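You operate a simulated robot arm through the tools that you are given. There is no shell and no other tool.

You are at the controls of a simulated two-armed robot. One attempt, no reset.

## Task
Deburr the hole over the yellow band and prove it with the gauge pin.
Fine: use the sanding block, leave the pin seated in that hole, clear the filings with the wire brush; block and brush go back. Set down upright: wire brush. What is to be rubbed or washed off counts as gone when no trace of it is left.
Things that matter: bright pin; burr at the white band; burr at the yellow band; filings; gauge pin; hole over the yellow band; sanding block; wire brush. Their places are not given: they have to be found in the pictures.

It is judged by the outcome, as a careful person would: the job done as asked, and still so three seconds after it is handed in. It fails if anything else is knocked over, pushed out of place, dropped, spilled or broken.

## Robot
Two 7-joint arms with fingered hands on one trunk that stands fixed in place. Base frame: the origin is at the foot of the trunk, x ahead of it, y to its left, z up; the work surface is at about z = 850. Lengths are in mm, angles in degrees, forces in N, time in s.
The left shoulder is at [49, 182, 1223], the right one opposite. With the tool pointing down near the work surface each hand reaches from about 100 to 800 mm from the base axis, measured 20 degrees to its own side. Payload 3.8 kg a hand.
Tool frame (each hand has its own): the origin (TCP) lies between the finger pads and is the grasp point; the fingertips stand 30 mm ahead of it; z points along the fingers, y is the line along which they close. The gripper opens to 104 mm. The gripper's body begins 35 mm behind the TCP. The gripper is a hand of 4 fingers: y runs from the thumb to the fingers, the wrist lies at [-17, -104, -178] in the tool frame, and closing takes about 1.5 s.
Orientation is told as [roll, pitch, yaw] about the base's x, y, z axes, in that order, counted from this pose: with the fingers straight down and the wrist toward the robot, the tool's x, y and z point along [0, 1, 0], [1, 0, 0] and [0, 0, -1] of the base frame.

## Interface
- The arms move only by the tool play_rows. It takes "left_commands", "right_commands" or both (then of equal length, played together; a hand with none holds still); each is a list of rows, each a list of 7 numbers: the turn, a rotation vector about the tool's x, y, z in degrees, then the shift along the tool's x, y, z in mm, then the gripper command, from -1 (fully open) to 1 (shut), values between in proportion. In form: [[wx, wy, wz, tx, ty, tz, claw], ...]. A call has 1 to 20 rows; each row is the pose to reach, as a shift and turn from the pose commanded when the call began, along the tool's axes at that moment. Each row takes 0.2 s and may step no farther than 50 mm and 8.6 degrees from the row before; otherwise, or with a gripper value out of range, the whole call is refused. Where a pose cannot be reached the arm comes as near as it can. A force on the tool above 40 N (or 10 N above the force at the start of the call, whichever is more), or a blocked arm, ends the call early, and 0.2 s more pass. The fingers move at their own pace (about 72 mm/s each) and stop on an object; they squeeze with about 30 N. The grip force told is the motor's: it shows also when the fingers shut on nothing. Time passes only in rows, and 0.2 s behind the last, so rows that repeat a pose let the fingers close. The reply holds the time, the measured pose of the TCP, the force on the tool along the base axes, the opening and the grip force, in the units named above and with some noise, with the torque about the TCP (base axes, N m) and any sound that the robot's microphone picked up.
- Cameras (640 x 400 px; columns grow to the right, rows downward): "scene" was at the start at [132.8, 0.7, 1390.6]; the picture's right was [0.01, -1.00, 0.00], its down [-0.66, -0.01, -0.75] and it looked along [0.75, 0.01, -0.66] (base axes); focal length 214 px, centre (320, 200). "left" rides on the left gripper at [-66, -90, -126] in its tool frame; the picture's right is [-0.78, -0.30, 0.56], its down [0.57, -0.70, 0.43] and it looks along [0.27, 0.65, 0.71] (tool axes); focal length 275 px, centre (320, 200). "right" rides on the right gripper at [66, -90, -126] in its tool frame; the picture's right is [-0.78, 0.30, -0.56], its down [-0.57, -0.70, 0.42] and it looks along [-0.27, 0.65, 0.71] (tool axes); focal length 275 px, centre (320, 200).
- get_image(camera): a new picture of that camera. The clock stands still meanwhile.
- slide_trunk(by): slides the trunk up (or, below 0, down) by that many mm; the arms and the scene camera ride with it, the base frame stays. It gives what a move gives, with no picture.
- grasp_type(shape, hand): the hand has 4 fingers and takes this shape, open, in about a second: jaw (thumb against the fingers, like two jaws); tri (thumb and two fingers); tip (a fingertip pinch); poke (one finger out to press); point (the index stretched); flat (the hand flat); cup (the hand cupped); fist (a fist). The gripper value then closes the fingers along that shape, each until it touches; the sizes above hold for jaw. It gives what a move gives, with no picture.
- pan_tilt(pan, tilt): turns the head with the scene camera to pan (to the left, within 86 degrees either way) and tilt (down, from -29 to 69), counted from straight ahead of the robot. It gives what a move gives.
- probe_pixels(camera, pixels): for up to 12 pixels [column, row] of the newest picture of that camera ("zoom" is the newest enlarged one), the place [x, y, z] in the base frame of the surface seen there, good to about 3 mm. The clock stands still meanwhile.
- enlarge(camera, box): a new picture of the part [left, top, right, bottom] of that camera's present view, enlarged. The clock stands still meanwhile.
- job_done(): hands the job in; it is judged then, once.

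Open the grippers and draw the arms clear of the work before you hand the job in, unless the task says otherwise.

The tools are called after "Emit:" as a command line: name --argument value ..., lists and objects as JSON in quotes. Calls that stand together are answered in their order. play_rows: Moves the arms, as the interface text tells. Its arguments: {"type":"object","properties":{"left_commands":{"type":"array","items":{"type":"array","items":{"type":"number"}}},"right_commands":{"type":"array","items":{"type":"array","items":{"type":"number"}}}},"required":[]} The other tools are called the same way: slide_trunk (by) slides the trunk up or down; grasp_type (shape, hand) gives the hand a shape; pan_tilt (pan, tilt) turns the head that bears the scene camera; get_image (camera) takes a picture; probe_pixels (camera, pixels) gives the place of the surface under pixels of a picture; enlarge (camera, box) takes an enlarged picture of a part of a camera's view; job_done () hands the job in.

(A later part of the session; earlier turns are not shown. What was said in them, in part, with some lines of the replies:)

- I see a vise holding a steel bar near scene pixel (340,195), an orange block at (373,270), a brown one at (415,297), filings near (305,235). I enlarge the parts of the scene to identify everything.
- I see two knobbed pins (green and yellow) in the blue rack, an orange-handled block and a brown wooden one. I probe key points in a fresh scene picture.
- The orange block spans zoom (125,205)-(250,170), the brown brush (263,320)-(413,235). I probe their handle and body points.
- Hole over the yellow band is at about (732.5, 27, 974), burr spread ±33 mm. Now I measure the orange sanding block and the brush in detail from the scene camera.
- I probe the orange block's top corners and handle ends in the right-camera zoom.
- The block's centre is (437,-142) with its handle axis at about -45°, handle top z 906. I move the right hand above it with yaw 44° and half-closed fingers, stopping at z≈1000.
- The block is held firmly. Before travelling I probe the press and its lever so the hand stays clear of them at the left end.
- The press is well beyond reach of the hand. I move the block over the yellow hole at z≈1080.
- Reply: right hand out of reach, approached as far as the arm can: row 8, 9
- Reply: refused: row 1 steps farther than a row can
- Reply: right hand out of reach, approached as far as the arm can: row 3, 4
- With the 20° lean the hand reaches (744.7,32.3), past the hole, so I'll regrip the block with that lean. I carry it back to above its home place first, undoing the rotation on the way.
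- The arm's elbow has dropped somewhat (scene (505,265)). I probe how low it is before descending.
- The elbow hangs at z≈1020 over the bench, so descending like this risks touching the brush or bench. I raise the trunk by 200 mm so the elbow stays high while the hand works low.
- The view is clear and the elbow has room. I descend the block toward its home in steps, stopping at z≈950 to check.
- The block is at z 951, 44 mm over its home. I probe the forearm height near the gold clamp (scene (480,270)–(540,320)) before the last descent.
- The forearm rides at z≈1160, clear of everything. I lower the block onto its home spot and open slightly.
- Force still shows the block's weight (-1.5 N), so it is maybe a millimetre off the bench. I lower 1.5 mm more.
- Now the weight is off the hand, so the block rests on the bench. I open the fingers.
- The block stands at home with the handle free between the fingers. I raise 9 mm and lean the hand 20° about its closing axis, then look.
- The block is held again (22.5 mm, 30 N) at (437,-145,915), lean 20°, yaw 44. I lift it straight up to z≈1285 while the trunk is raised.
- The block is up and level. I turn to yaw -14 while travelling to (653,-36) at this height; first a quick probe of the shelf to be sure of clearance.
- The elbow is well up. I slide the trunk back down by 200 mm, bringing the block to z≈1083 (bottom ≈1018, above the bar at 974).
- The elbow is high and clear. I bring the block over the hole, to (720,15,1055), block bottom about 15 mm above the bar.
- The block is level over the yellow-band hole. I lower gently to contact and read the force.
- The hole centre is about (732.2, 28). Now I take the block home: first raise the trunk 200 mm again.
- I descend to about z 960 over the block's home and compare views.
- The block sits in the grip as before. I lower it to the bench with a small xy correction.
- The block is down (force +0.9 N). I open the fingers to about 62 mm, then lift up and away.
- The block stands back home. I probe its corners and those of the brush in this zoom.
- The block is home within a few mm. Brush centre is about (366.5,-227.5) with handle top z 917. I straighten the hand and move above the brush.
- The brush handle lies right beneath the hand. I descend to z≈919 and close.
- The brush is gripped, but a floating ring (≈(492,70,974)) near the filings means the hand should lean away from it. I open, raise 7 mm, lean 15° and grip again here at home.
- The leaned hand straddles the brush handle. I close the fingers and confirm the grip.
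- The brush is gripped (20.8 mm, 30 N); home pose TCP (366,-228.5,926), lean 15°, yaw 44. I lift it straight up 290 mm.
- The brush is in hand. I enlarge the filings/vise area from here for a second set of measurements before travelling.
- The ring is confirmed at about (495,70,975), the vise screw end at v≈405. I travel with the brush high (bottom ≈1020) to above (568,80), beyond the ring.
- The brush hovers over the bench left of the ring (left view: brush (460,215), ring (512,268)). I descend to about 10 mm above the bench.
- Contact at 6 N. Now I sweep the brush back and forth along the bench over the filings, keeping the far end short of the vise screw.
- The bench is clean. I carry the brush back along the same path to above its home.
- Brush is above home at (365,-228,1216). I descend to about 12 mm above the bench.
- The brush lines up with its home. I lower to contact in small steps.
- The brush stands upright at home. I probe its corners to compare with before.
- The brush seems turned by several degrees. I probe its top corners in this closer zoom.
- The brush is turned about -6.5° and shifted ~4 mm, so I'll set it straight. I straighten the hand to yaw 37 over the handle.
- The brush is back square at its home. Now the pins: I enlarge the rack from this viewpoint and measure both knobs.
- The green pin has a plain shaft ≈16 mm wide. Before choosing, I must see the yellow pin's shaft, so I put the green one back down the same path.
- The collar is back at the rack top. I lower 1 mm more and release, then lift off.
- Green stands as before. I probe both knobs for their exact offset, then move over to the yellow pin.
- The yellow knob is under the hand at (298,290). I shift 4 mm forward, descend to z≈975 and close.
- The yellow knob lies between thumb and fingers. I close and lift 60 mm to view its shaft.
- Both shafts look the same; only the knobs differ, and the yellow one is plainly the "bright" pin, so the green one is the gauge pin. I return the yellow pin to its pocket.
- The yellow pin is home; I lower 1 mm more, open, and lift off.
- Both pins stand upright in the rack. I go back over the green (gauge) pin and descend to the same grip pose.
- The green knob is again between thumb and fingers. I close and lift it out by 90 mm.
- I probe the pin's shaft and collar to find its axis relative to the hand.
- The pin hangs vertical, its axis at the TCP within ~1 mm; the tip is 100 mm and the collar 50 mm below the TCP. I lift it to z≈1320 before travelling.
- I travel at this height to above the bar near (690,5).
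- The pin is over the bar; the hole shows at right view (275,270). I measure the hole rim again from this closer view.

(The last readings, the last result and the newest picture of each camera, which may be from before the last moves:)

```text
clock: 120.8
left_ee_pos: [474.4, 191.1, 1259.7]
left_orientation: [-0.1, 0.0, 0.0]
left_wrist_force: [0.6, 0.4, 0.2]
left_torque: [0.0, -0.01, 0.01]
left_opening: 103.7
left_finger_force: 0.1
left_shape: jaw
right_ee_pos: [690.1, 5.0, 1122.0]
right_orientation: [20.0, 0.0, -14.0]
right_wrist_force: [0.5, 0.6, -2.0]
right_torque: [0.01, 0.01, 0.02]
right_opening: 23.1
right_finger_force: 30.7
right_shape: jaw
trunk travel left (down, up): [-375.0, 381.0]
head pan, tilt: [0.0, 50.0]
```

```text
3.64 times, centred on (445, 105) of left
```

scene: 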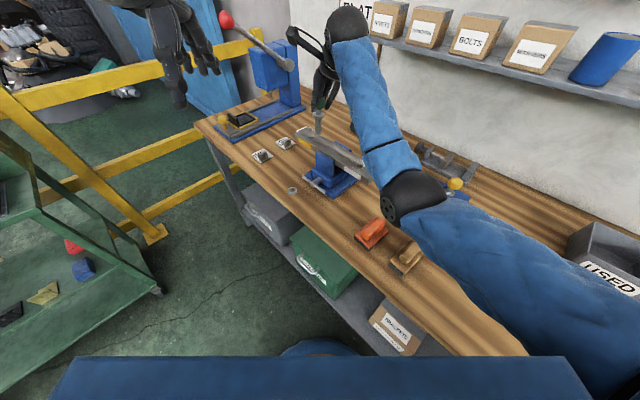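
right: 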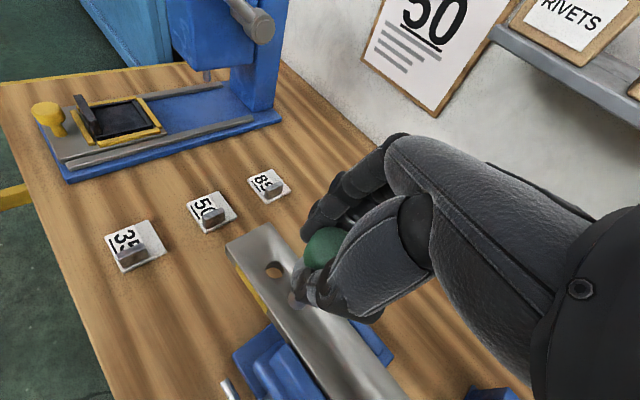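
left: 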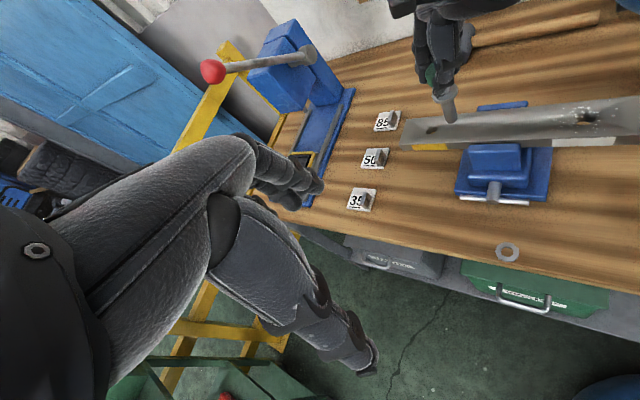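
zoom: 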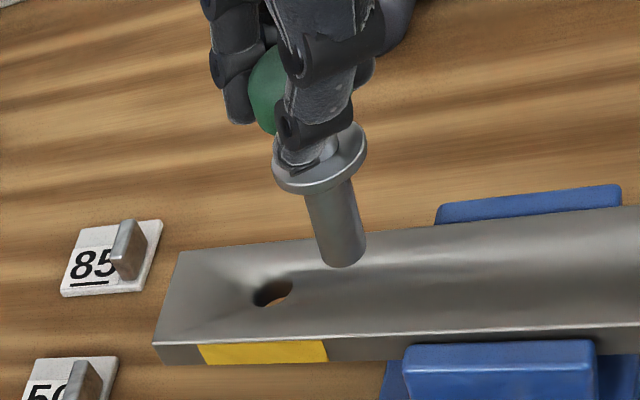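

Emit:
enlarge --camera "right" --box '[220, 215, 330, 315]'

Emit:
probe_pixels --camera "zoom" --pixels '[[278, 220], [363, 218], [328, 181], [315, 259], [293, 190], [350, 248], [123, 125], [295, 30], [405, 350], [378, 345], [430, 360], [405, 195]]'

Emit:
enlarge --camera "scene" --box '[300, 95, 340, 145]'

Emit:
probe_pixels --camera "zoom" --pixels '[[278, 200], [303, 200], [330, 200], [275, 290], [298, 300], [325, 290], [255, 130], [345, 135], [298, 160], [300, 50]]'

```text
4.00 times, centred on (275, 265) of right
```

zoom: 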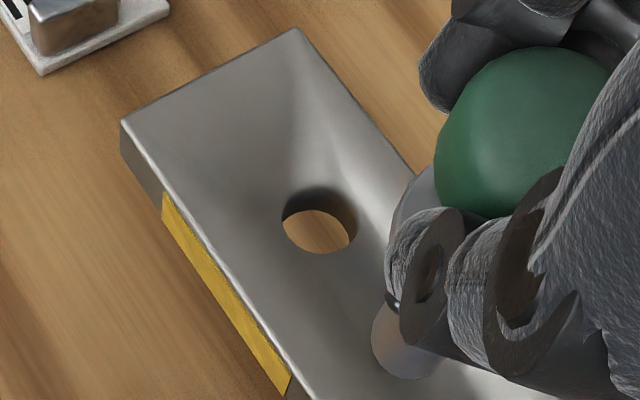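

```text
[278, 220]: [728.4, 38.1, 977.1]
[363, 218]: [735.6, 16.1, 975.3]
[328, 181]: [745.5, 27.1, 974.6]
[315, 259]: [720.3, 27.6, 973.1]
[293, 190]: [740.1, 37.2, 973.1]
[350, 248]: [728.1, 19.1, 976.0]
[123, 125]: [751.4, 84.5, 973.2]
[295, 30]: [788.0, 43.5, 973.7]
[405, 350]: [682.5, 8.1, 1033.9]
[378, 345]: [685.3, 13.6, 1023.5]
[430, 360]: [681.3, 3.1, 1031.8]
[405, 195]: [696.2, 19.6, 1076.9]
```

```text
8.00 times, centred on (320, 120) of scene
```

zoom: 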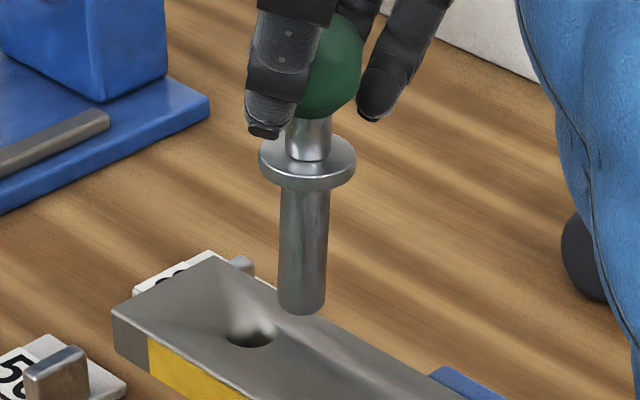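

```text
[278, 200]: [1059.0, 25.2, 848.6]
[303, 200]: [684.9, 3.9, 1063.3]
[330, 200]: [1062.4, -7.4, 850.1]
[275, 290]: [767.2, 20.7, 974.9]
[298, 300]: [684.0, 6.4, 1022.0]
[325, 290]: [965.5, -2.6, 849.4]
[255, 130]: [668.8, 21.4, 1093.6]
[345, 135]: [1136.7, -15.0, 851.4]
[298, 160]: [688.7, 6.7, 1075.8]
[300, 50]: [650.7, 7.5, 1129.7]
```

The hole centre is (732.6,27.5), diameter ≈22 mm, shaft ≈16.5 mm. I move the pin over it at z≈1100 (tip ≈1000).

Emit:
play_rows --right_commands '[[0, 0, 0, 11.2, 17.5, 15.3, 1], [0, 0, 0, 22.4, 34.9, 30.5, 1], [0, 0, 0, 22.4, 34.9, 30.5, 1]]'

Emit:
enlarge --camera "scene" --box '[290, 95, 340, 155]'

Emit:
enlarge --camera "left" --box '[400, 60, 470, 150]'

Emit:
enlarge --camera "right" --box '[220, 215, 360, 355]'

```text
clock: 121.6
left_ee_pos: [475.0, 190.8, 1258.8]
left_orientation: [0.1, 0.2, 0.0]
left_wrist_force: [0.0, 0.2, 0.0]
left_torque: [0.03, 0.01, 0.01]
left_opening: 103.8
left_finger_force: 0.1
left_shape: jaw
right_ee_pos: [733.8, 27.7, 1099.7]
right_orientation: [20.1, 0.1, -14.0]
right_wrist_force: [0.0, -0.1, -1.7]
right_torque: [-0.01, -0.01, -0.03]
right_opening: 22.9
right_finger_force: 30.2
right_shape: jaw
trunk travel left (down, up): [-375.0, 381.0]
head pan, tilt: [0.0, 50.0]
```

```text
6.67 times, centred on (315, 125) of scene
```

zoom: 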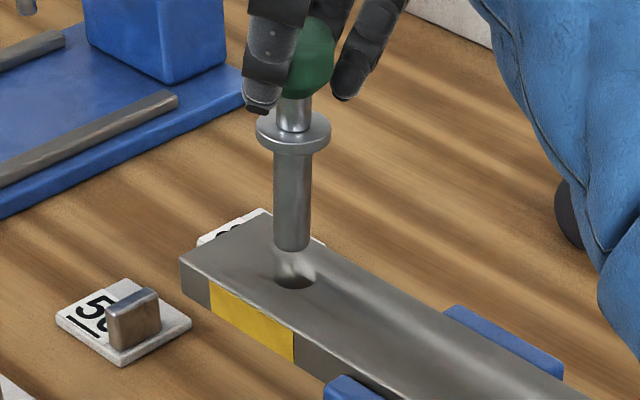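

```text
4.44 times, centred on (435, 105) of left
```

zoom: 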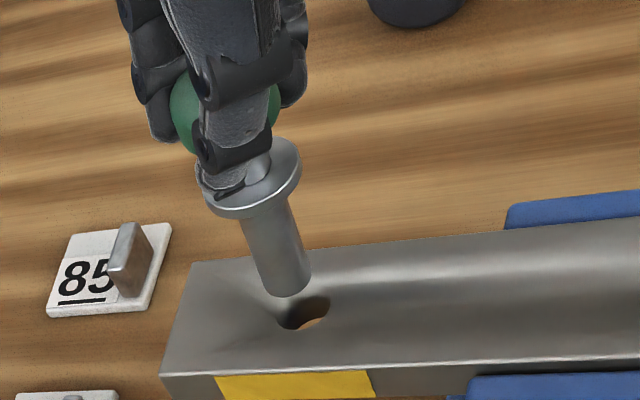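

```text
2.86 times, centred on (290, 285) of right
```

zoom: 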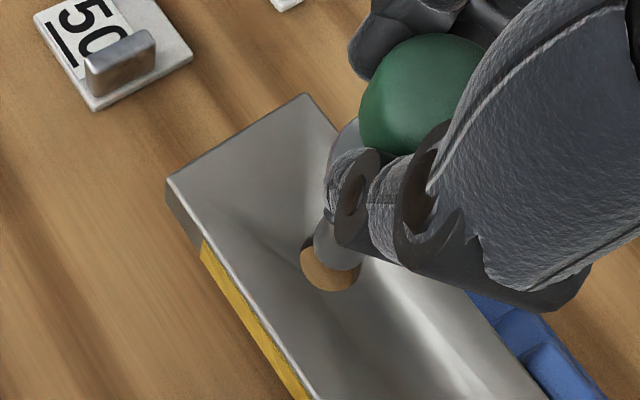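

In the scene view pin and hole line up laterally. I check the fore-aft alignment by probing the tip and rim in the left zoom.

Emit:
enlarge --camera "left" --box '[400, 60, 470, 150]'

Emit:
probe_pixels --camera "zoom" --pixels '[[285, 292], [265, 285], [305, 280], [262, 230], [245, 232], [285, 225], [272, 312], [334, 305], [300, 333], [318, 290], [240, 208], [298, 170]]'

Emit:
enlarge --camera "scene" --box '[290, 95, 340, 155]'

Emit:
probe_pixels --camera "zoom" --pixels '[[292, 245], [278, 235], [307, 235], [293, 200], [293, 165], [293, 148], [268, 282], [324, 285], [296, 298]]'

```text
4.44 times, centred on (435, 105) of left
```

zoom: 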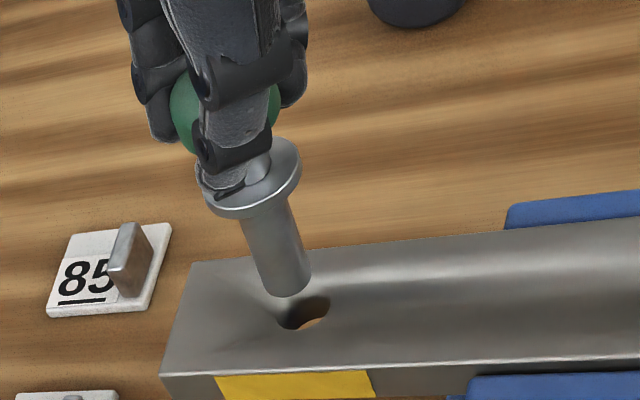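

```text
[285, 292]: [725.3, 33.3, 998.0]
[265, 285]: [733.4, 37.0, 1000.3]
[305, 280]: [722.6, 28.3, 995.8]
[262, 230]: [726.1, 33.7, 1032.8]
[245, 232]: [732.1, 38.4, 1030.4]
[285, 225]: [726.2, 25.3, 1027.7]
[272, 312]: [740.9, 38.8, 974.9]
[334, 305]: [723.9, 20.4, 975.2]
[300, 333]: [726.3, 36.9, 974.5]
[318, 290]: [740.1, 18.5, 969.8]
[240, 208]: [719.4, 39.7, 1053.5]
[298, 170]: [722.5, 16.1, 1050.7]
```

```text
6.67 times, centred on (315, 125) of scene
```

zoom: 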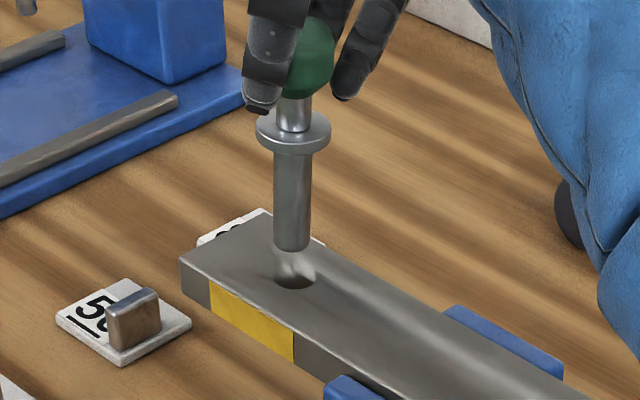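

```text
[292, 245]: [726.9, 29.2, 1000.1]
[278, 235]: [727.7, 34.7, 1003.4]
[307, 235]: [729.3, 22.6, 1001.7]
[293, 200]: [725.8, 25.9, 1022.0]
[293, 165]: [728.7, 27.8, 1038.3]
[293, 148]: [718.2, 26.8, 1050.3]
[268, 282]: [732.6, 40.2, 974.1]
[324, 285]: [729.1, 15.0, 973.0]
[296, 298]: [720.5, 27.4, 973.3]
```

Pin axis and hole centre agree within about 2 mm, inside the 2.7 mm radial clearance. I lower slowly so the tip enters the hole, watching the force.

Emit:
play_rows --right_commands '[[0, 0, 0, -3.6, -0.7, 8.9, 1], [0, 0, 0, -7, -0.7, 18.3, 1], [0, 0, 0, -8.7, -0.7, 23, 1], [0, 0, 0, -10.4, -0.7, 27.7, 1], [0, 0, 0, -12.1, -0.7, 32.4, 1], [0, 0, 0, -12.1, -0.7, 32.4, 1]]'

Emit:
enlarge --camera "scene" --box '[290, 95, 340, 155]'

Emit:
enlarge --camera "left" --box '[400, 60, 470, 150]'

```text
clock: 123.0
left_ee_pos: [472.4, 190.6, 1261.7]
left_orientation: [0.0, -0.1, 0.0]
left_wrist_force: [0.1, -0.4, -0.2]
left_torque: [-0.01, -0.04, 0.03]
left_opening: 103.5
left_finger_force: 0.0
left_shape: jaw
right_ee_pos: [731.6, 27.6, 1071.7]
right_orientation: [20.3, -0.7, -13.9]
right_wrist_force: [2.9, 0.6, 24.6]
right_torque: [0.12, -0.19, -0.01]
right_opening: 25.0
right_finger_force: 29.7
right_shape: jaw
trunk travel left (down, up): [-375.0, 381.0]
head pan, tilt: [0.0, 50.0]
```

```text
6.67 times, centred on (315, 125) of scene
```

zoom: 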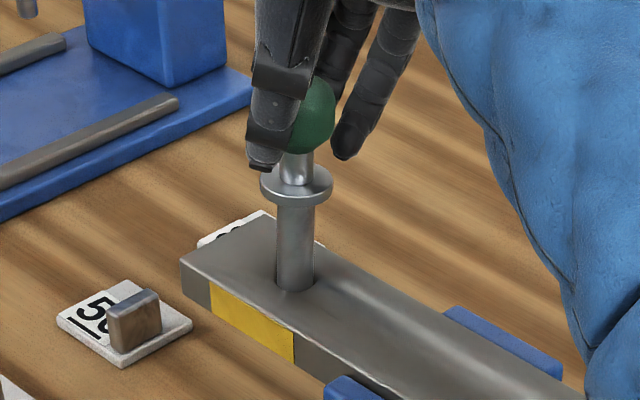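

```text
4.44 times, centred on (435, 105) of left
```

zoom: 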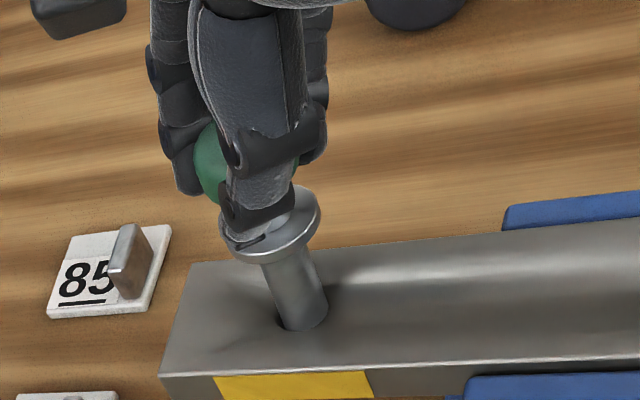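

The tip met the rim (24.6 N at z 1071.7); the torque and left view suggest contact on the side toward the robot/left. I raise 8 mm to relieve it and look closely.

Emit:
play_rows --right_commands '[[0, 0, 0, 2.4, 0, -6.6, 1], [0, 0, 0, 5.1, 0, -14.1, 1], [0, 0, 0, 5.1, 0, -14.1, 1]]'

Emit:
enlarge --camera "scene" --box '[295, 105, 335, 150]'

Emit:
enlarge --camera "left" --box '[410, 80, 460, 140]'

Emit:
enlarge --camera "right" --box '[250, 240, 340, 340]'

```text
clock: 123.8
left_ee_pos: [474.3, 190.1, 1259.2]
left_orientation: [0.0, 0.2, 0.0]
left_wrist_force: [-0.1, -0.1, 0.5]
left_torque: [-0.02, -0.03, -0.03]
left_opening: 103.9
left_finger_force: 0.0
left_shape: jaw
right_ee_pos: [730.5, 26.9, 1076.5]
right_orientation: [19.8, 0.4, -14.0]
right_wrist_force: [0.6, 0.1, -0.8]
right_torque: [0.01, -0.09, -0.01]
right_opening: 23.7
right_finger_force: 30.1
right_shape: jaw
trunk travel left (down, up): [-375.0, 381.0]
head pan, tilt: [0.0, 50.0]
```

```text
8.89 times, centred on (315, 128) of scene
```

zoom: 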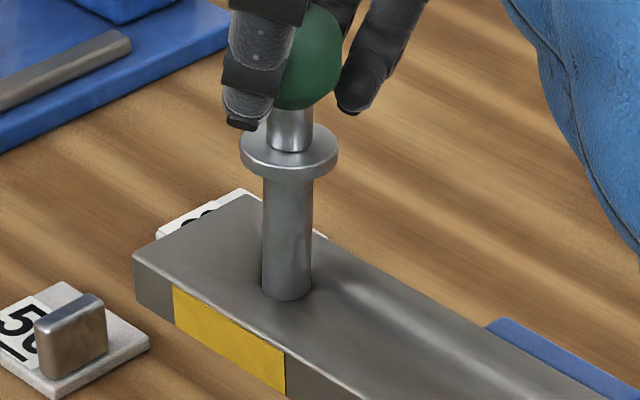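

```text
6.67 times, centred on (435, 110) of left
```

zoom: 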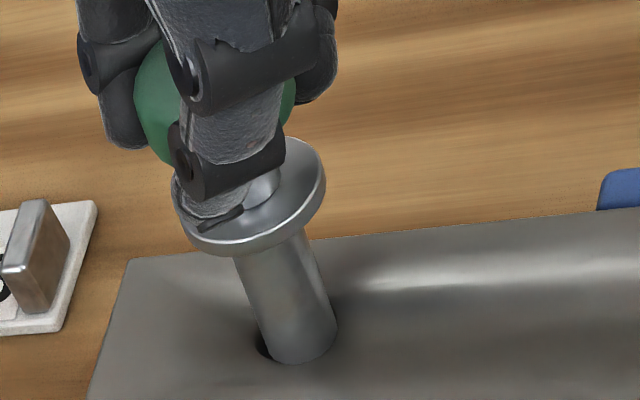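

```text
4.00 times, centred on (295, 290) of right
```

zoom: 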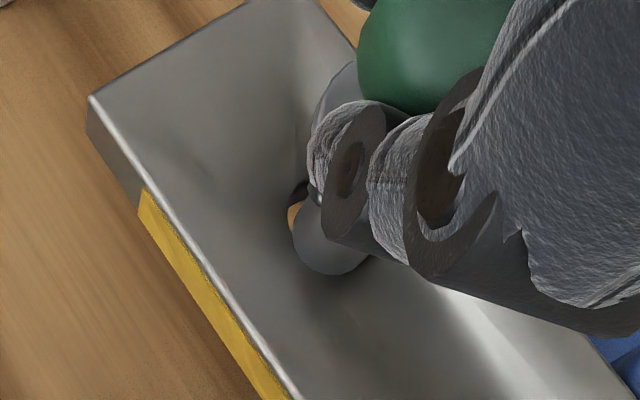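

The visible hole sliver lies to the far-left of the tip in both wrist views, so the tip is short in x. I probe tip and hole sliver to quantify.

Emit:
probe_pixels --camera "zoom" --pixels '[[335, 270], [305, 250], [360, 262], [330, 255], [296, 212], [286, 205], [300, 180], [283, 225]]'

Emit:
enlarge --camera "left" --box '[410, 80, 460, 140]'

Emit:
probe_pixels --camera "zoom" --pixels '[[300, 355], [270, 345], [328, 340], [285, 300], [255, 295], [315, 285], [257, 348], [250, 340], [345, 320], [300, 370], [205, 240], [320, 190]]'

```text
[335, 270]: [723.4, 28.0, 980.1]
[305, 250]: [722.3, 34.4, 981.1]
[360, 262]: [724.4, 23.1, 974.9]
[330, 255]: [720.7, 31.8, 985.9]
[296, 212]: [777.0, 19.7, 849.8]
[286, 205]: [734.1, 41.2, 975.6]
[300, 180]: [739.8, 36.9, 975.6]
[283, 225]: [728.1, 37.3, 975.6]
```

```text
6.67 times, centred on (435, 110) of left
```

zoom: 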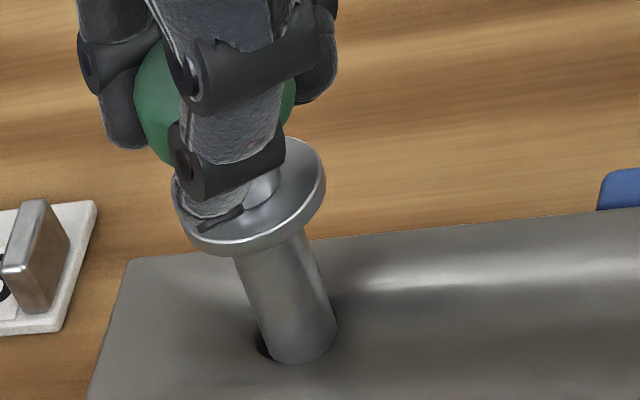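

```text
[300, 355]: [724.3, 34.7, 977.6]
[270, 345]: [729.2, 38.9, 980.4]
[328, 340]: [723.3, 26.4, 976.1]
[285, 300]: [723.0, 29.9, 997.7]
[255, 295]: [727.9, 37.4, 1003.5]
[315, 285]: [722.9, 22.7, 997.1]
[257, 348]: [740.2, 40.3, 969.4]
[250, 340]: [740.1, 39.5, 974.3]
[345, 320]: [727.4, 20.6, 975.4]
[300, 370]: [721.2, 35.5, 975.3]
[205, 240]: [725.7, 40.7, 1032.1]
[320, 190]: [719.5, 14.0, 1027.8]
```

Image comparison says the tip is about 4–5 mm short in x and 1.4 mm too far in +y. I shift by (+4.5,-1.4) mm at this height and look again.

Emit:
play_rows --right_commands '[[0, 0, 0, -0.1, 2.4, -1, 1], [0, 0, 0, -0.25, 4.7, -1, 1], [0, 0, 0, -0.25, 4.7, -1, 1]]'

Emit:
enlarge --camera "scene" --box '[295, 105, 335, 150]'

Emit:
enlarge --camera "left" --box '[410, 80, 460, 140]'

Emit:
enlarge --camera "right" --box '[250, 240, 340, 340]'

```text
clock: 124.6
left_ee_pos: [475.0, 191.5, 1259.4]
left_orientation: [0.0, 0.0, 0.0]
left_wrist_force: [1.6, -0.1, -0.3]
left_torque: [0.03, 0.01, 0.03]
left_opening: 103.7
left_finger_force: 0.1
left_shape: jaw
right_ee_pos: [735.5, 26.8, 1081.4]
right_orientation: [20.0, 0.0, -14.0]
right_wrist_force: [-0.6, -0.2, -2.4]
right_torque: [-0.07, -0.02, 0.02]
right_opening: 23.7
right_finger_force: 30.1
right_shape: jaw
trunk travel left (down, up): [-375.0, 381.0]
head pan, tilt: [0.0, 50.0]
```

```text
8.89 times, centred on (315, 128) of scene
```

zoom: 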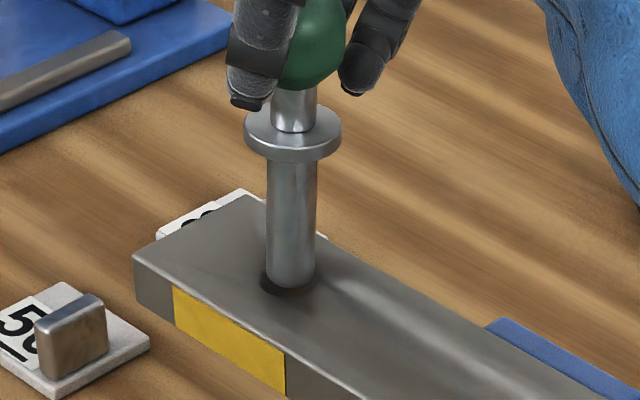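

```text
6.67 times, centred on (435, 110) of left
```

zoom: 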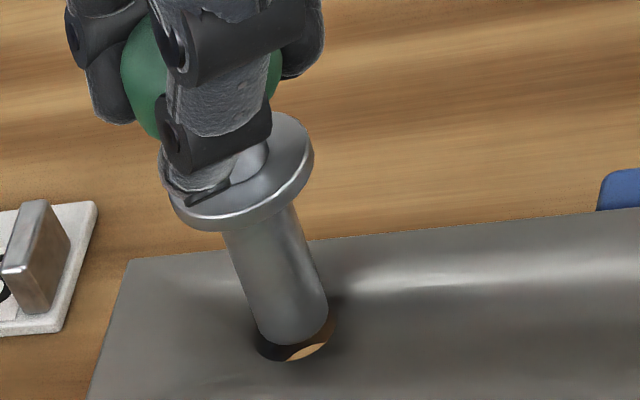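

```text
4.00 times, centred on (295, 290) of right
```

zoom: 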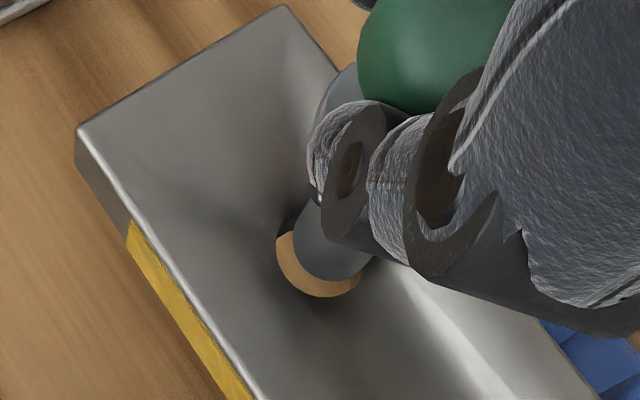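

From the right view the tip is inside the hole outline, from the left view slightly near-side. I lower gently 8 mm to feel for contact.

Emit:
play_rows --right_commands '[[0, 0, 0, -1.4, 0, 3.8, 1], [0, 0, 0, -2.7, 0, 7.5, 1], [0, 0, 0, -2.7, 0, 7.5, 1]]'

Emit:
enlarge --camera "left" --box '[410, 80, 460, 140]'

Emit:
enlarge --camera "right" --box '[250, 240, 340, 340]'

Emit:
enlarge --camera "scene" --box '[295, 105, 335, 150]'

```text
clock: 125.4
left_ee_pos: [475.8, 192.4, 1259.1]
left_orientation: [0.0, 0.1, 0.1]
left_wrist_force: [-0.1, 1.0, -0.4]
left_torque: [-0.03, 0.03, -0.03]
left_opening: 103.8
left_finger_force: 0.0
left_shape: jaw
right_ee_pos: [736.2, 26.7, 1073.9]
right_orientation: [20.1, 0.1, -14.0]
right_wrist_force: [0.3, -0.6, -1.4]
right_torque: [-0.01, 0.04, 0.02]
right_opening: 23.8
right_finger_force: 30.1
right_shape: jaw
trunk travel left (down, up): [-375.0, 381.0]
head pan, tilt: [0.0, 50.0]
```

```text
6.67 times, centred on (435, 110) of left
```

zoom: 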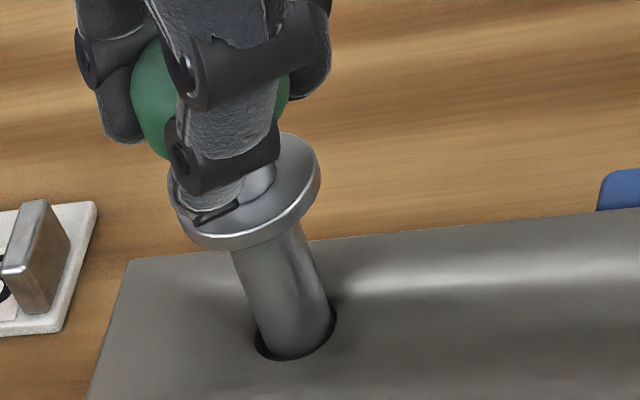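

```text
4.00 times, centred on (295, 290) of right
```

zoom: 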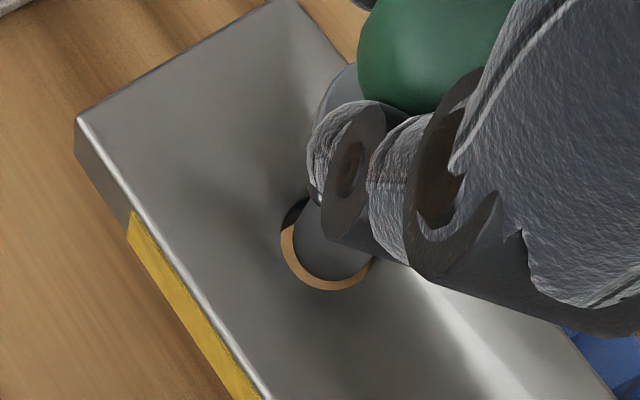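

```text
8.89 times, centred on (315, 128) of scene
```

zoom: 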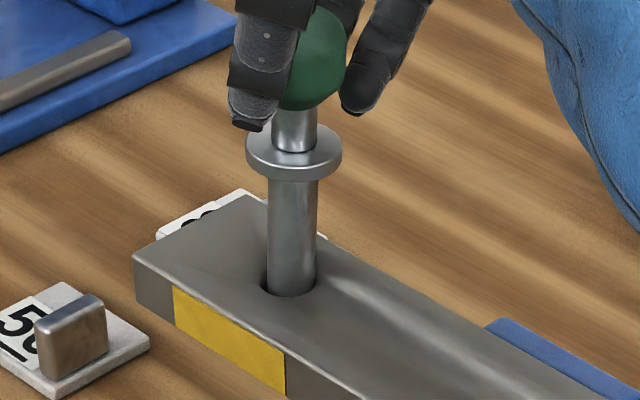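

The tip now sits inside the hole outline in all three views with no contact force. I continue lowering gently.

Emit:
play_rows --right_commands '[[0, 0, 0, -1, 0, 2.8, 1], [0, 0, 0, -2.1, 0, 5.6, 1], [0, 0, 0, -2.1, 0, 5.6, 1]]'

```text
clock: 126.2
left_ee_pos: [475.0, 191.1, 1260.9]
left_orientation: [0.0, 0.1, 0.0]
left_wrist_force: [0.3, -0.5, 0.3]
left_torque: [0.01, 0.01, -0.01]
left_opening: 103.9
left_finger_force: 0.0
left_shape: jaw
right_ee_pos: [735.4, 26.9, 1066.8]
right_orientation: [19.9, 0.0, -14.0]
right_wrist_force: [-0.4, 0.1, -2.0]
right_torque: [0.04, 0.03, 0.01]
right_opening: 23.7
right_finger_force: 29.7
right_shape: jaw
trunk travel left (down, up): [-375.0, 381.0]
head pan, tilt: [0.0, 50.0]
```

The tip has passed the rim without resistance (z 1066.8, force only the weight). I keep lowering.

Emit:
play_rows --right_commands '[[0, 0, 0, -2.7, 0, 7.5, 1], [0, 0, 0, -5.5, 0, 15, 1], [0, 0, 0, -8.2, 0, 22.6, 1], [0, 0, 0, -10.3, 0, 28.2, 1], [0, 0, 0, -10.3, 0, 28.2, 1]]'

Emit:
enlarge --camera "left" --box '[410, 80, 460, 140]'

Emit:
enlarge --camera "scene" --box '[295, 105, 335, 150]'

```text
clock: 127.4
left_ee_pos: [474.5, 192.4, 1259.7]
left_orientation: [0.1, 0.1, 0.0]
left_wrist_force: [0.2, 0.2, 0.4]
left_torque: [0.01, -0.01, -0.03]
left_opening: 103.6
left_finger_force: 0.1
left_shape: jaw
right_ee_pos: [735.7, 26.2, 1036.5]
right_orientation: [20.0, 0.1, -14.0]
right_wrist_force: [-2.4, 1.9, -0.7]
right_torque: [0.06, 0.05, -0.01]
right_opening: 23.5
right_finger_force: 30.5
right_shape: jaw
trunk travel left (down, up): [-375.0, 381.0]
head pan, tilt: [0.0, 50.0]
```

```text
6.67 times, centred on (435, 110) of left
```

zoom: 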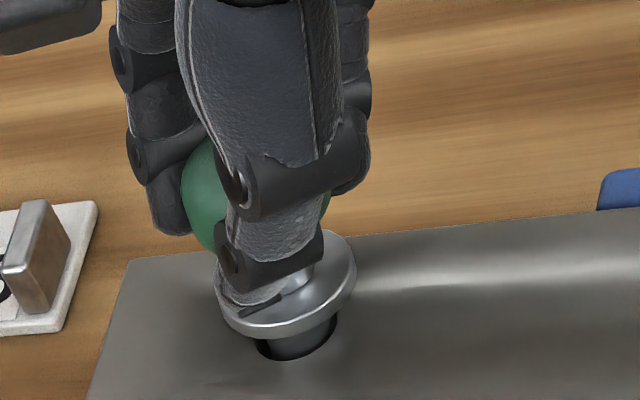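

```text
8.89 times, centred on (315, 128) of scene
```

zoom: 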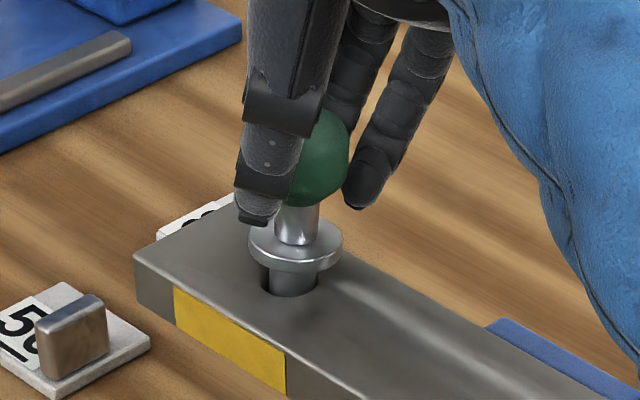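

Only ~14 mm to go; a small side force (-2.4,+1.9 N) suggests easing ~1 mm toward -x/+y. I do that while lowering the rest.

Emit:
play_rows --right_commands '[[0, 0, 0, -0.9, -1.1, 4, 1], [0, 0, 0, -2.2, -1.1, 7.6, 1], [0, 0, 0, -3.2, -1.1, 10.5, 1], [0, 0, 0, -3.9, -1.1, 12.4, 1], [0, 0, 0, -3.9, -1.1, 12.4, 1]]'

Emit:
enlarge --camera "left" --box '[410, 80, 460, 140]'

Emit:
enlarge --camera "scene" --box '[295, 105, 335, 150]'

```text
clock: 128.6
left_ee_pos: [474.0, 191.3, 1260.2]
left_orientation: [0.0, 0.0, 0.0]
left_wrist_force: [0.3, -0.3, -0.1]
left_torque: [-0.03, 0.02, 0.03]
left_opening: 103.6
left_finger_force: 0.0
left_shape: jaw
right_ee_pos: [735.3, 27.7, 1026.0]
right_orientation: [20.1, -0.1, -14.1]
right_wrist_force: [-1.6, 2.3, 5.1]
right_torque: [0.07, -0.02, -0.03]
right_opening: 23.7
right_finger_force: 29.9
right_shape: jaw
trunk travel left (down, up): [-375.0, 381.0]
head pan, tilt: [0.0, 50.0]
```

```text
6.67 times, centred on (435, 110) of left
```

zoom: 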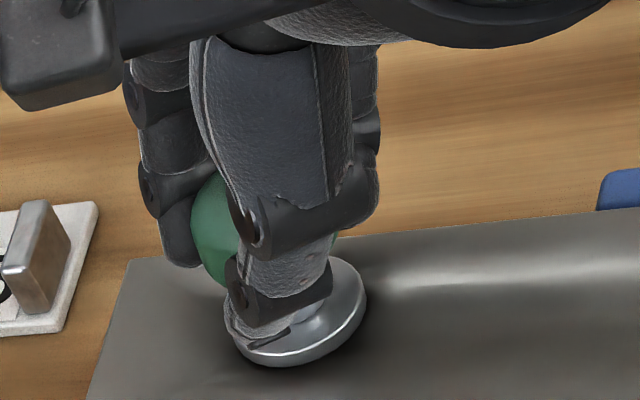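

```text
8.89 times, centred on (315, 128) of scene
```

zoom: 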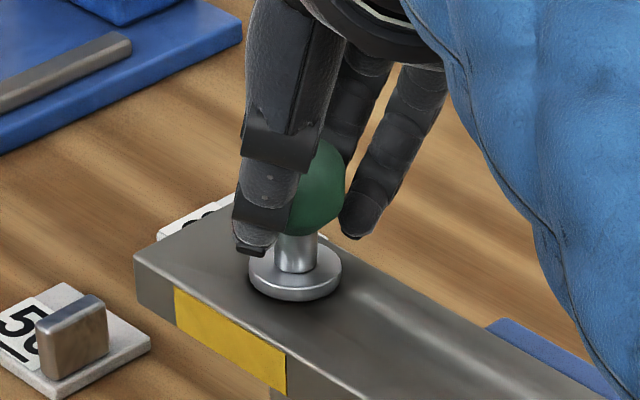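

The collar rests on the bar (5 N up). I press 1 mm more to make sure it is fully seated, then open the fingers.

Emit:
play_rows --right_commands '[[0, 0, 0, -0.4, 0, 1, 1], [0, 0, 0, -0.4, 0, 1, 1]]'

```text
clock: 129.2
left_ee_pos: [474.9, 191.6, 1259.7]
left_orientation: [0.0, 0.0, 0.1]
left_wrist_force: [0.1, 0.1, -0.4]
left_torque: [0.02, -0.03, 0.01]
left_opening: 103.6
left_finger_force: 0.0
left_shape: jaw
right_ee_pos: [735.5, 26.6, 1025.4]
right_orientation: [20.1, -0.2, -14.0]
right_wrist_force: [-1.8, 4.9, 9.6]
right_torque: [0.07, -0.06, 0.04]
right_opening: 23.6
right_finger_force: 30.0
right_shape: jaw
trunk travel left (down, up): [-375.0, 381.0]
head pan, tilt: [0.0, 50.0]
```

Firmly seated (9.6 N). I open the fingers and check the pin before moving off.

Emit:
play_rows --right_commands '[[0, 0, 0, 0.2, 0, -0.6, 1], [0, 0, 0, 0.2, 0, -0.6, 0.6], [0, 0, 0, 0.2, 0, -0.6, 0.3], [0, 0, 0, 0.2, 0, -0.6, 0], [0, 0, 0, 0.2, 0, -0.6, -0.2], [0, 0, 0, 0.2, 0, -0.6, -0.2], [0, 0, 0, 0.2, 0, -0.6, -0.2]]'

Emit:
enlarge --camera "left" --box '[410, 80, 460, 140]'

Emit:
enlarge --camera "scene" --box '[295, 105, 335, 150]'

Emit:
get_image --camera "right"

```text
clock: 130.8
left_ee_pos: [475.7, 191.0, 1259.8]
left_orientation: [0.0, 0.1, 0.0]
left_wrist_force: [-0.2, 0.2, -0.1]
left_torque: [-0.01, 0.0, 0.02]
left_opening: 103.6
left_finger_force: 0.1
left_shape: jaw
right_ee_pos: [736.8, 26.4, 1024.7]
right_orientation: [20.0, 0.0, -14.1]
right_wrist_force: [1.2, -0.3, 0.2]
right_torque: [0.01, -0.01, -0.03]
right_opening: 62.0
right_finger_force: 0.0
right_shape: jaw
trunk travel left (down, up): [-375.0, 381.0]
head pan, tilt: [0.0, 50.0]
```

```text
6.67 times, centred on (435, 110) of left
```

zoom: 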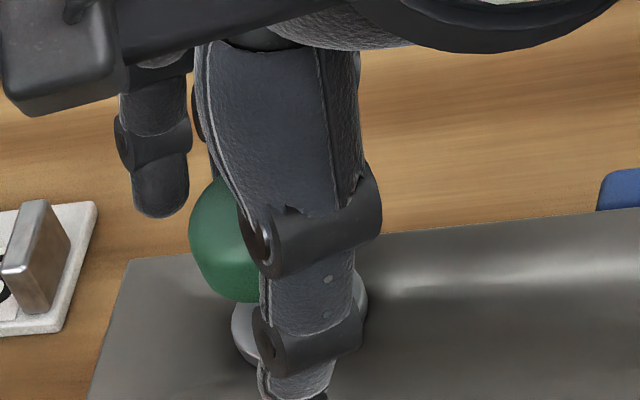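

```text
8.89 times, centred on (315, 128) of scene
```

zoom: 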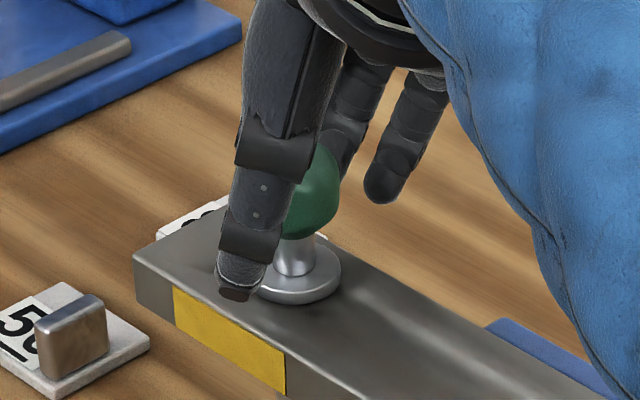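

```text
taken
```

right: 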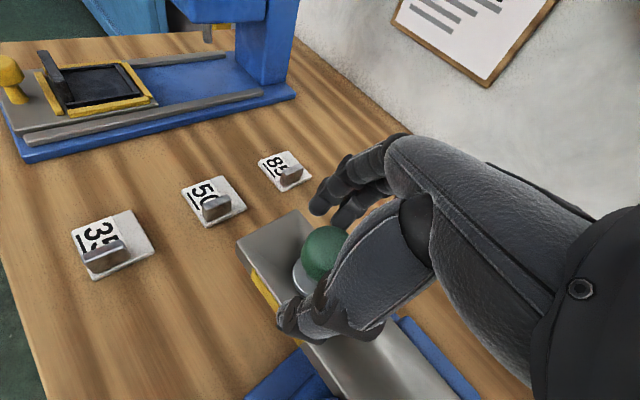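

The fingers are clear of the knob. I lift straight up about 90 mm.

Emit:
play_rows --right_commands '[[0, 0, 0, 3.4, 0, -9.4, -0.2], [0, 0, 0, 8.5, 0, -23.5, -0.2], [0, 0, 0, 17.1, 0, -47, -0.2], [0, 0, 0, 30.8, 0, -84.6, -0.2], [0, 0, 0, 30.8, 0, -84.6, -0.2]]'

Emit:
enlarge --camera "left" --box '[400, 80, 470, 150]'

Emit:
enlarge --camera "scene" --box '[290, 100, 340, 160]'

Emit:
enlarge --camera "right" --box '[220, 200, 340, 320]'

```text
clock: 132.0
left_ee_pos: [476.1, 191.3, 1260.1]
left_orientation: [0.1, 0.0, -0.1]
left_wrist_force: [0.0, 0.0, -0.1]
left_torque: [-0.03, -0.01, -0.02]
left_opening: 103.7
left_finger_force: 0.2
left_shape: jaw
right_ee_pos: [735.5, 27.3, 1115.4]
right_orientation: [20.0, 0.1, -14.0]
right_wrist_force: [1.0, 0.0, 0.3]
right_torque: [0.0, 0.01, -0.01]
right_opening: 62.1
right_finger_force: 0.0
right_shape: jaw
trunk travel left (down, up): [-375.0, 381.0]
head pan, tilt: [0.0, 50.0]
```

```text
5.71 times, centred on (435, 115) of left
```

zoom: 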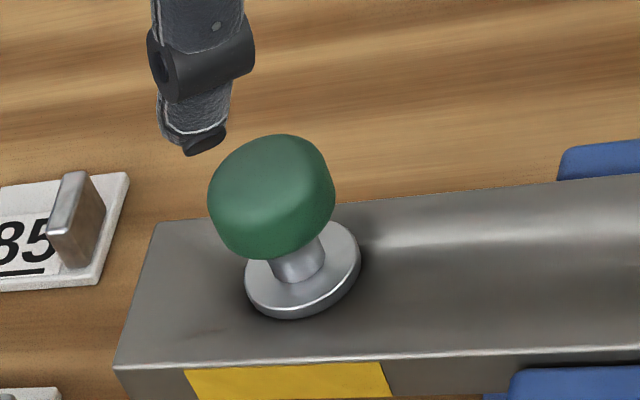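

```text
6.67 times, centred on (315, 130) of scene
```

zoom: 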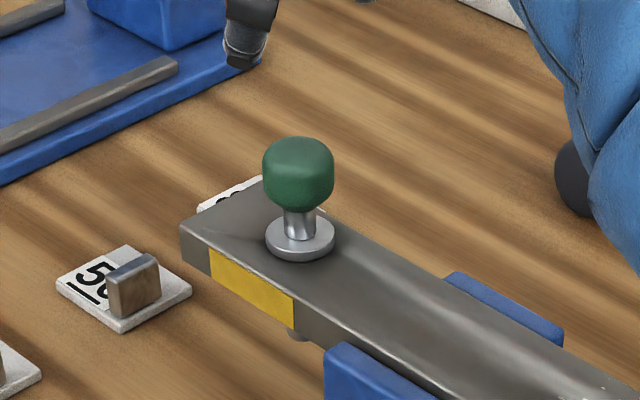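

```text
3.33 times, centred on (280, 260) of right
```

zoom: 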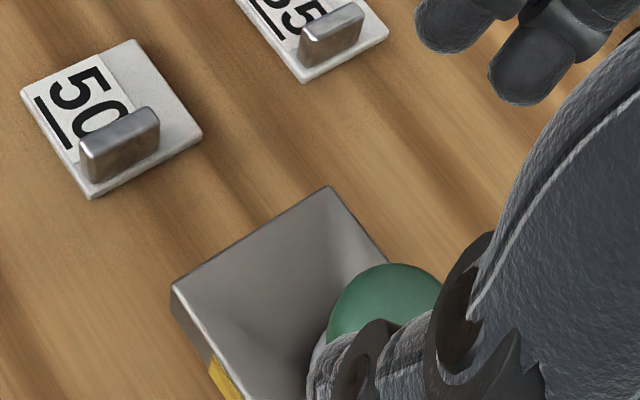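

The pin stands flush in the hole over the yellow band. I raise the trunk to draw both arms up and away.

Emit:
slide_trunk --by 150

Emit:
play_rows --right_commands '[[0, 0, 0, -9, -40, 0, -0.2], [0, 0, 0, -18, -80, 0, -0.2], [0, -3, 0, -50, -110, -18, -0.2], [0, -8, 0, -85, -140, -32, -0.2], [0, -13, 0, -120, -165, -45, -0.2], [0, -18, 0, -150, -195, -58, -0.2], [0, -20, 0, -180, -225, -66, -0.2], [0, -20, 0, -180, -225, -66, -0.2]]'

Emit:
get_image --camera "scene"

```text
clock: 133.8
left_ee_pos: [475.7, 190.9, 1407.6]
left_orientation: [0.1, 0.1, 0.1]
left_wrist_force: [0.7, -0.3, 0.7]
left_torque: [0.01, -0.03, 0.01]
left_opening: 103.6
left_finger_force: 0.1
left_shape: jaw
right_ee_pos: [726.5, 26.0, 1282.4]
right_orientation: [20.4, -1.3, -14.0]
right_wrist_force: [0.5, 0.4, -0.2]
right_torque: [-0.04, 0.04, 0.01]
right_opening: 61.7
right_finger_force: 0.1
right_shape: jaw
trunk travel left (down, up): [-525.0, 231.0]
head pan, tilt: [0.0, 50.0]
```

```text
clock: 135.6
left_ee_pos: [475.2, 189.8, 1411.0]
left_orientation: [0.0, 0.1, 0.0]
left_wrist_force: [-0.3, -1.2, -0.1]
left_torque: [0.01, -0.02, 0.01]
left_opening: 103.9
left_finger_force: 0.1
left_shape: jaw
right_ee_pos: [688.6, -1.2, 1319.5]
right_orientation: [0.3, -1.4, -14.0]
right_wrist_force: [0.7, 0.7, 0.0]
right_torque: [0.02, -0.01, 0.0]
right_opening: 62.1
right_finger_force: 0.1
right_shape: jaw
right hand out of reach, approached as far as the arm can: row 1, 2, 3, 4, 5, 6, 7, 8
trunk travel left (down, up): [-525.0, 231.0]
head pan, tilt: [0.0, 50.0]
```

```text
taken
```

scene: 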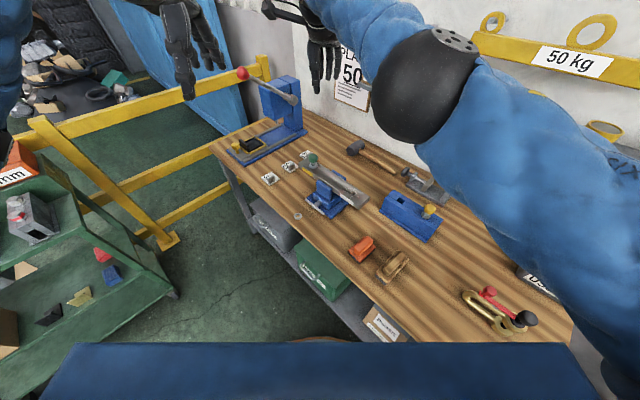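

The arm is high above the work (elbow up), hand at (689,-1,1320). I retract the hand toward the right front of the robot at this height.

Emit:
play_rows --right_commands '[[0, 0, 0, -15, -25, 0, -0.2], [0, 0, 0, -40, -50, 0, -0.2], [0, 0, 0, -70, -75, 0, -0.2], [0, 0, 0, -105, -100, 0, -0.2], [0, 0, 0, -140, -125, 0, -0.2], [0, 0, 0, -175, -150, 0, -0.2], [0, 0, 0, -205, -165, 0, -0.2], [0, 0, 0, -233, -177, 0, -0.2], [0, 0, 0, -233, -177, 0, -0.2]]'

Emit:
get_image --camera "scene"

```text
clock: 137.6
left_ee_pos: [474.1, 191.2, 1409.5]
left_orientation: [0.0, 0.1, 0.0]
left_wrist_force: [0.3, -0.2, 0.2]
left_torque: [-0.01, 0.02, 0.01]
left_opening: 103.8
left_finger_force: 0.1
left_shape: jaw
right_ee_pos: [699.9, -104.6, 1410.2]
right_orientation: [0.3, -1.4, -13.9]
right_wrist_force: [-0.4, 0.3, 0.2]
right_torque: [0.0, -0.01, 0.03]
right_opening: 62.6
right_finger_force: 0.1
right_shape: jaw
right hand out of reach, approached as far as the arm can: row 1, 2, 3, 4, 5, 6, 7, 8, 9
trunk travel left (down, up): [-525.0, 231.0]
head pan, tilt: [0.0, 50.0]
```

```text
taken
```

scene: 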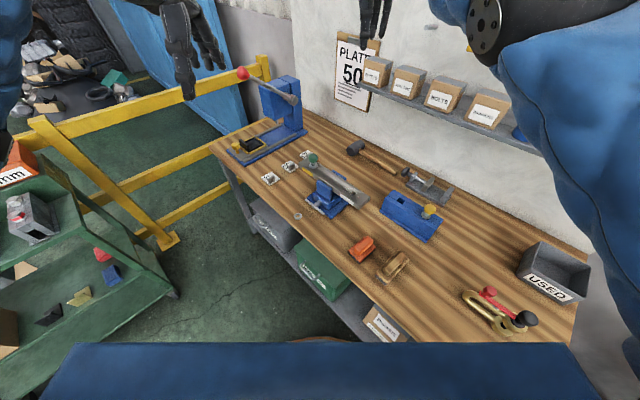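

The arm is in an odd, nearly straight elbow-up posture. I look with the other cameras before moving further.

Emit:
get_image --camera "left"

Emit:
get_image --camera "right"

Emit:
probe_pixels --camera "scene" --pixels '[[484, 20], [560, 60], [600, 150], [570, 10], [375, 15], [450, 10], [625, 280]]'

```text
taken
```

left: 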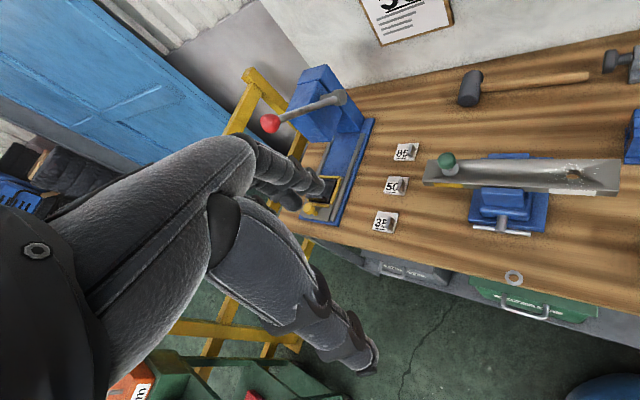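

```text
taken
```

right: 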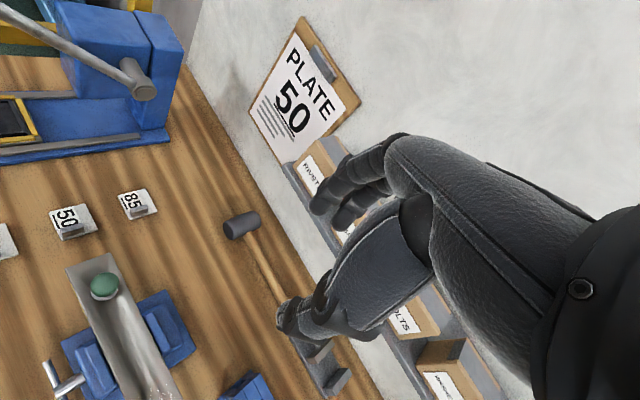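

```text
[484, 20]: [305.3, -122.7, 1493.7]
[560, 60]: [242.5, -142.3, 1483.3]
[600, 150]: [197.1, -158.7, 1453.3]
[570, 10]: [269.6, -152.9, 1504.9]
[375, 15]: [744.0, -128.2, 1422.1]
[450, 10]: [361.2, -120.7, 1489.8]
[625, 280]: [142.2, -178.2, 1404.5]
```

Everything on the bench is in order, with the hand 400 mm above it. I try a small inward move toward the shoulder to unbend the stretched arm, well clear of all objects.

Emit:
play_rows --right_commands '[[0, 0, 0, -12, -28, 12, -0.2], [0, 0, 0, -24, -57, 24, -0.2], [0, 0, 0, -36, -86, 36, -0.2], [0, 0, 0, -36, -86, 36, -0.2]]'

Emit:
get_image --camera "scene"

```text
clock: 138.6
left_ee_pos: [474.5, 189.9, 1410.8]
left_orientation: [0.0, 0.1, 0.0]
left_wrist_force: [1.0, 0.4, 0.0]
left_torque: [-0.01, 0.03, 0.0]
left_opening: 103.7
left_finger_force: 0.0
left_shape: jaw
right_ee_pos: [702.8, -100.0, 1399.9]
right_orientation: [0.3, -1.3, -14.0]
right_wrist_force: [-0.1, 0.1, 0.0]
right_torque: [-0.02, -0.01, 0.01]
right_opening: 62.0
right_finger_force: 0.1
right_shape: jaw
right hand out of reach, approached as far as the arm can: row 1, 2, 3, 4
trunk travel left (down, up): [-525.0, 231.0]
head pan, tilt: [0.0, 50.0]
```

```text
taken
```

scene: 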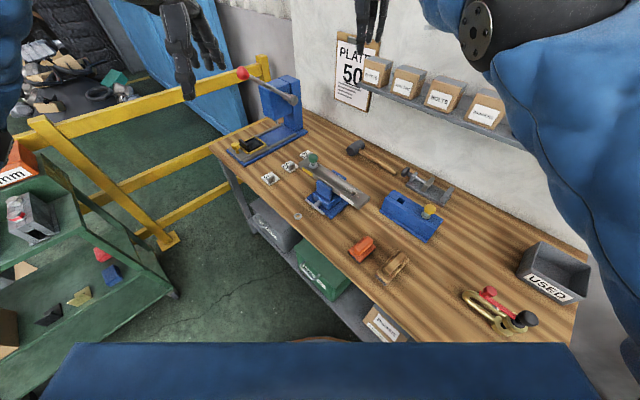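

The arm stays stretched but is high and clear of the work. I open the right hand fully and make a final inspection of the bench.

Emit:
play_rows --right_commands '[[0, 0, 0, 0, 0, 0, -0.6], [0, 0, 0, 0, 0, 0, -1], [0, 0, 0, 0, 0, 0, -1], [0, 0, 0, 0, 0, 0, -1]]'

Emit:
enlarge --camera "scene" --box '[250, 130, 370, 240]'

Emit:
enlarge --camera "scene" --box '[330, 170, 460, 290]'

Emit:
enlarge --camera "left" --box '[370, 130, 640, 320]'

```text
clock: 139.6
left_ee_pos: [475.9, 190.4, 1409.6]
left_orientation: [0.0, 0.1, 0.1]
left_wrist_force: [0.7, 1.2, -0.5]
left_torque: [0.0, 0.03, -0.02]
left_opening: 103.6
left_finger_force: 0.2
left_shape: jaw
right_ee_pos: [701.5, -99.4, 1400.2]
right_orientation: [0.3, -1.4, -14.0]
right_wrist_force: [-0.1, -0.7, 0.2]
right_torque: [-0.01, 0.0, -0.01]
right_opening: 103.7
right_finger_force: 0.1
right_shape: jaw
trunk travel left (down, up): [-525.0, 231.0]
head pan, tilt: [0.0, 50.0]
```

```text
3.64 times, centred on (310, 185) of scene
```

zoom: 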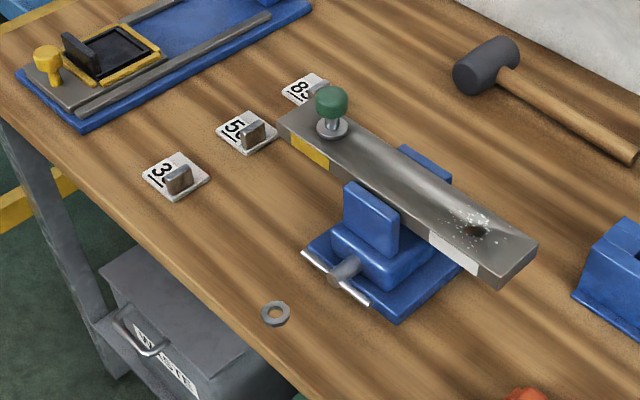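

```text
3.33 times, centred on (395, 230) of scene
```

zoom: 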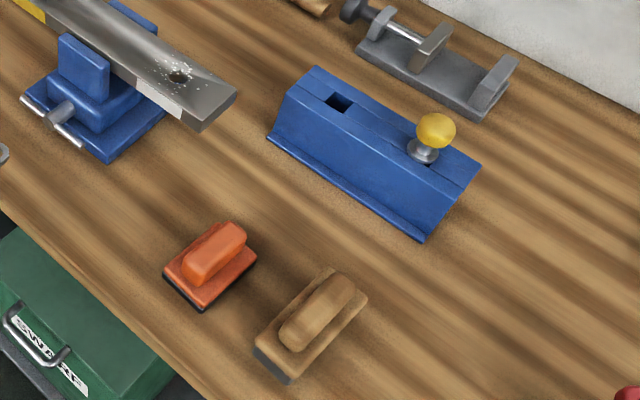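

```text
2.11 times, centred on (505, 225) of left
```

zoom: 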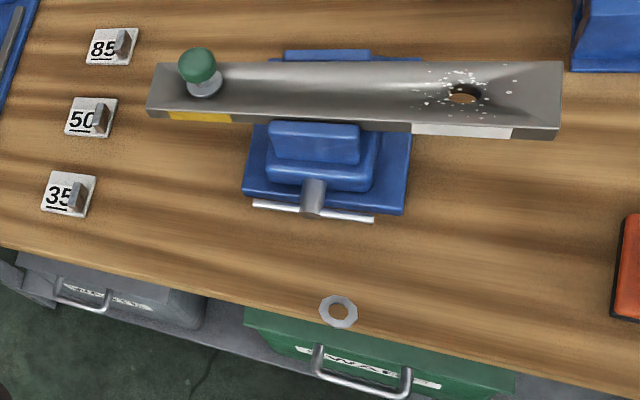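

All checks hold: green gauge pin seated flush over the yellow band, no burr there, filings gone, white burr untouched, block and brush upright at home, yellow pin in its rack, grippers open and clear. I hand the job in.

Emit:
job_done

```text
The job is handed in.
```

I've handed the job in. One thing was a judgement call: which of the two pins is the gauge pin.

- **Deburring:** I rubbed the hole over the yellow band with the sanding block. The close-up views show no specks left there. The burr at the white band is untouched.
- **Gauge pin:** I used the pin with the green knob. It sits in the hole with its collar flat on the bar. The tip touched the rim once on the way in; after a small shift it slid down freely.
- **Which pin:** I lifted both pins to compare them, and only the knob colour differs. I took the yellow-knobbed one to be the "bright pin" and put it back in its rack.
- **Filings:** I swept them off the bench with the wire brush, and no trace shows in the pictures.
- **Block and brush:** The block is back where it was, to within a few mm. The brush turned about 6° when I first set it down, so I gripped it again and straightened it. It now stands upright at its place.

At hand-in the left arm was still in its starting pose, raised with the trunk. The right arm had locked nearly straight and would not fold back, so I left it high, its hand about 550 mm above the bench. Both grippers were open.

A ring floats in mid-air near where the filings were. I kept clear of it throughout.
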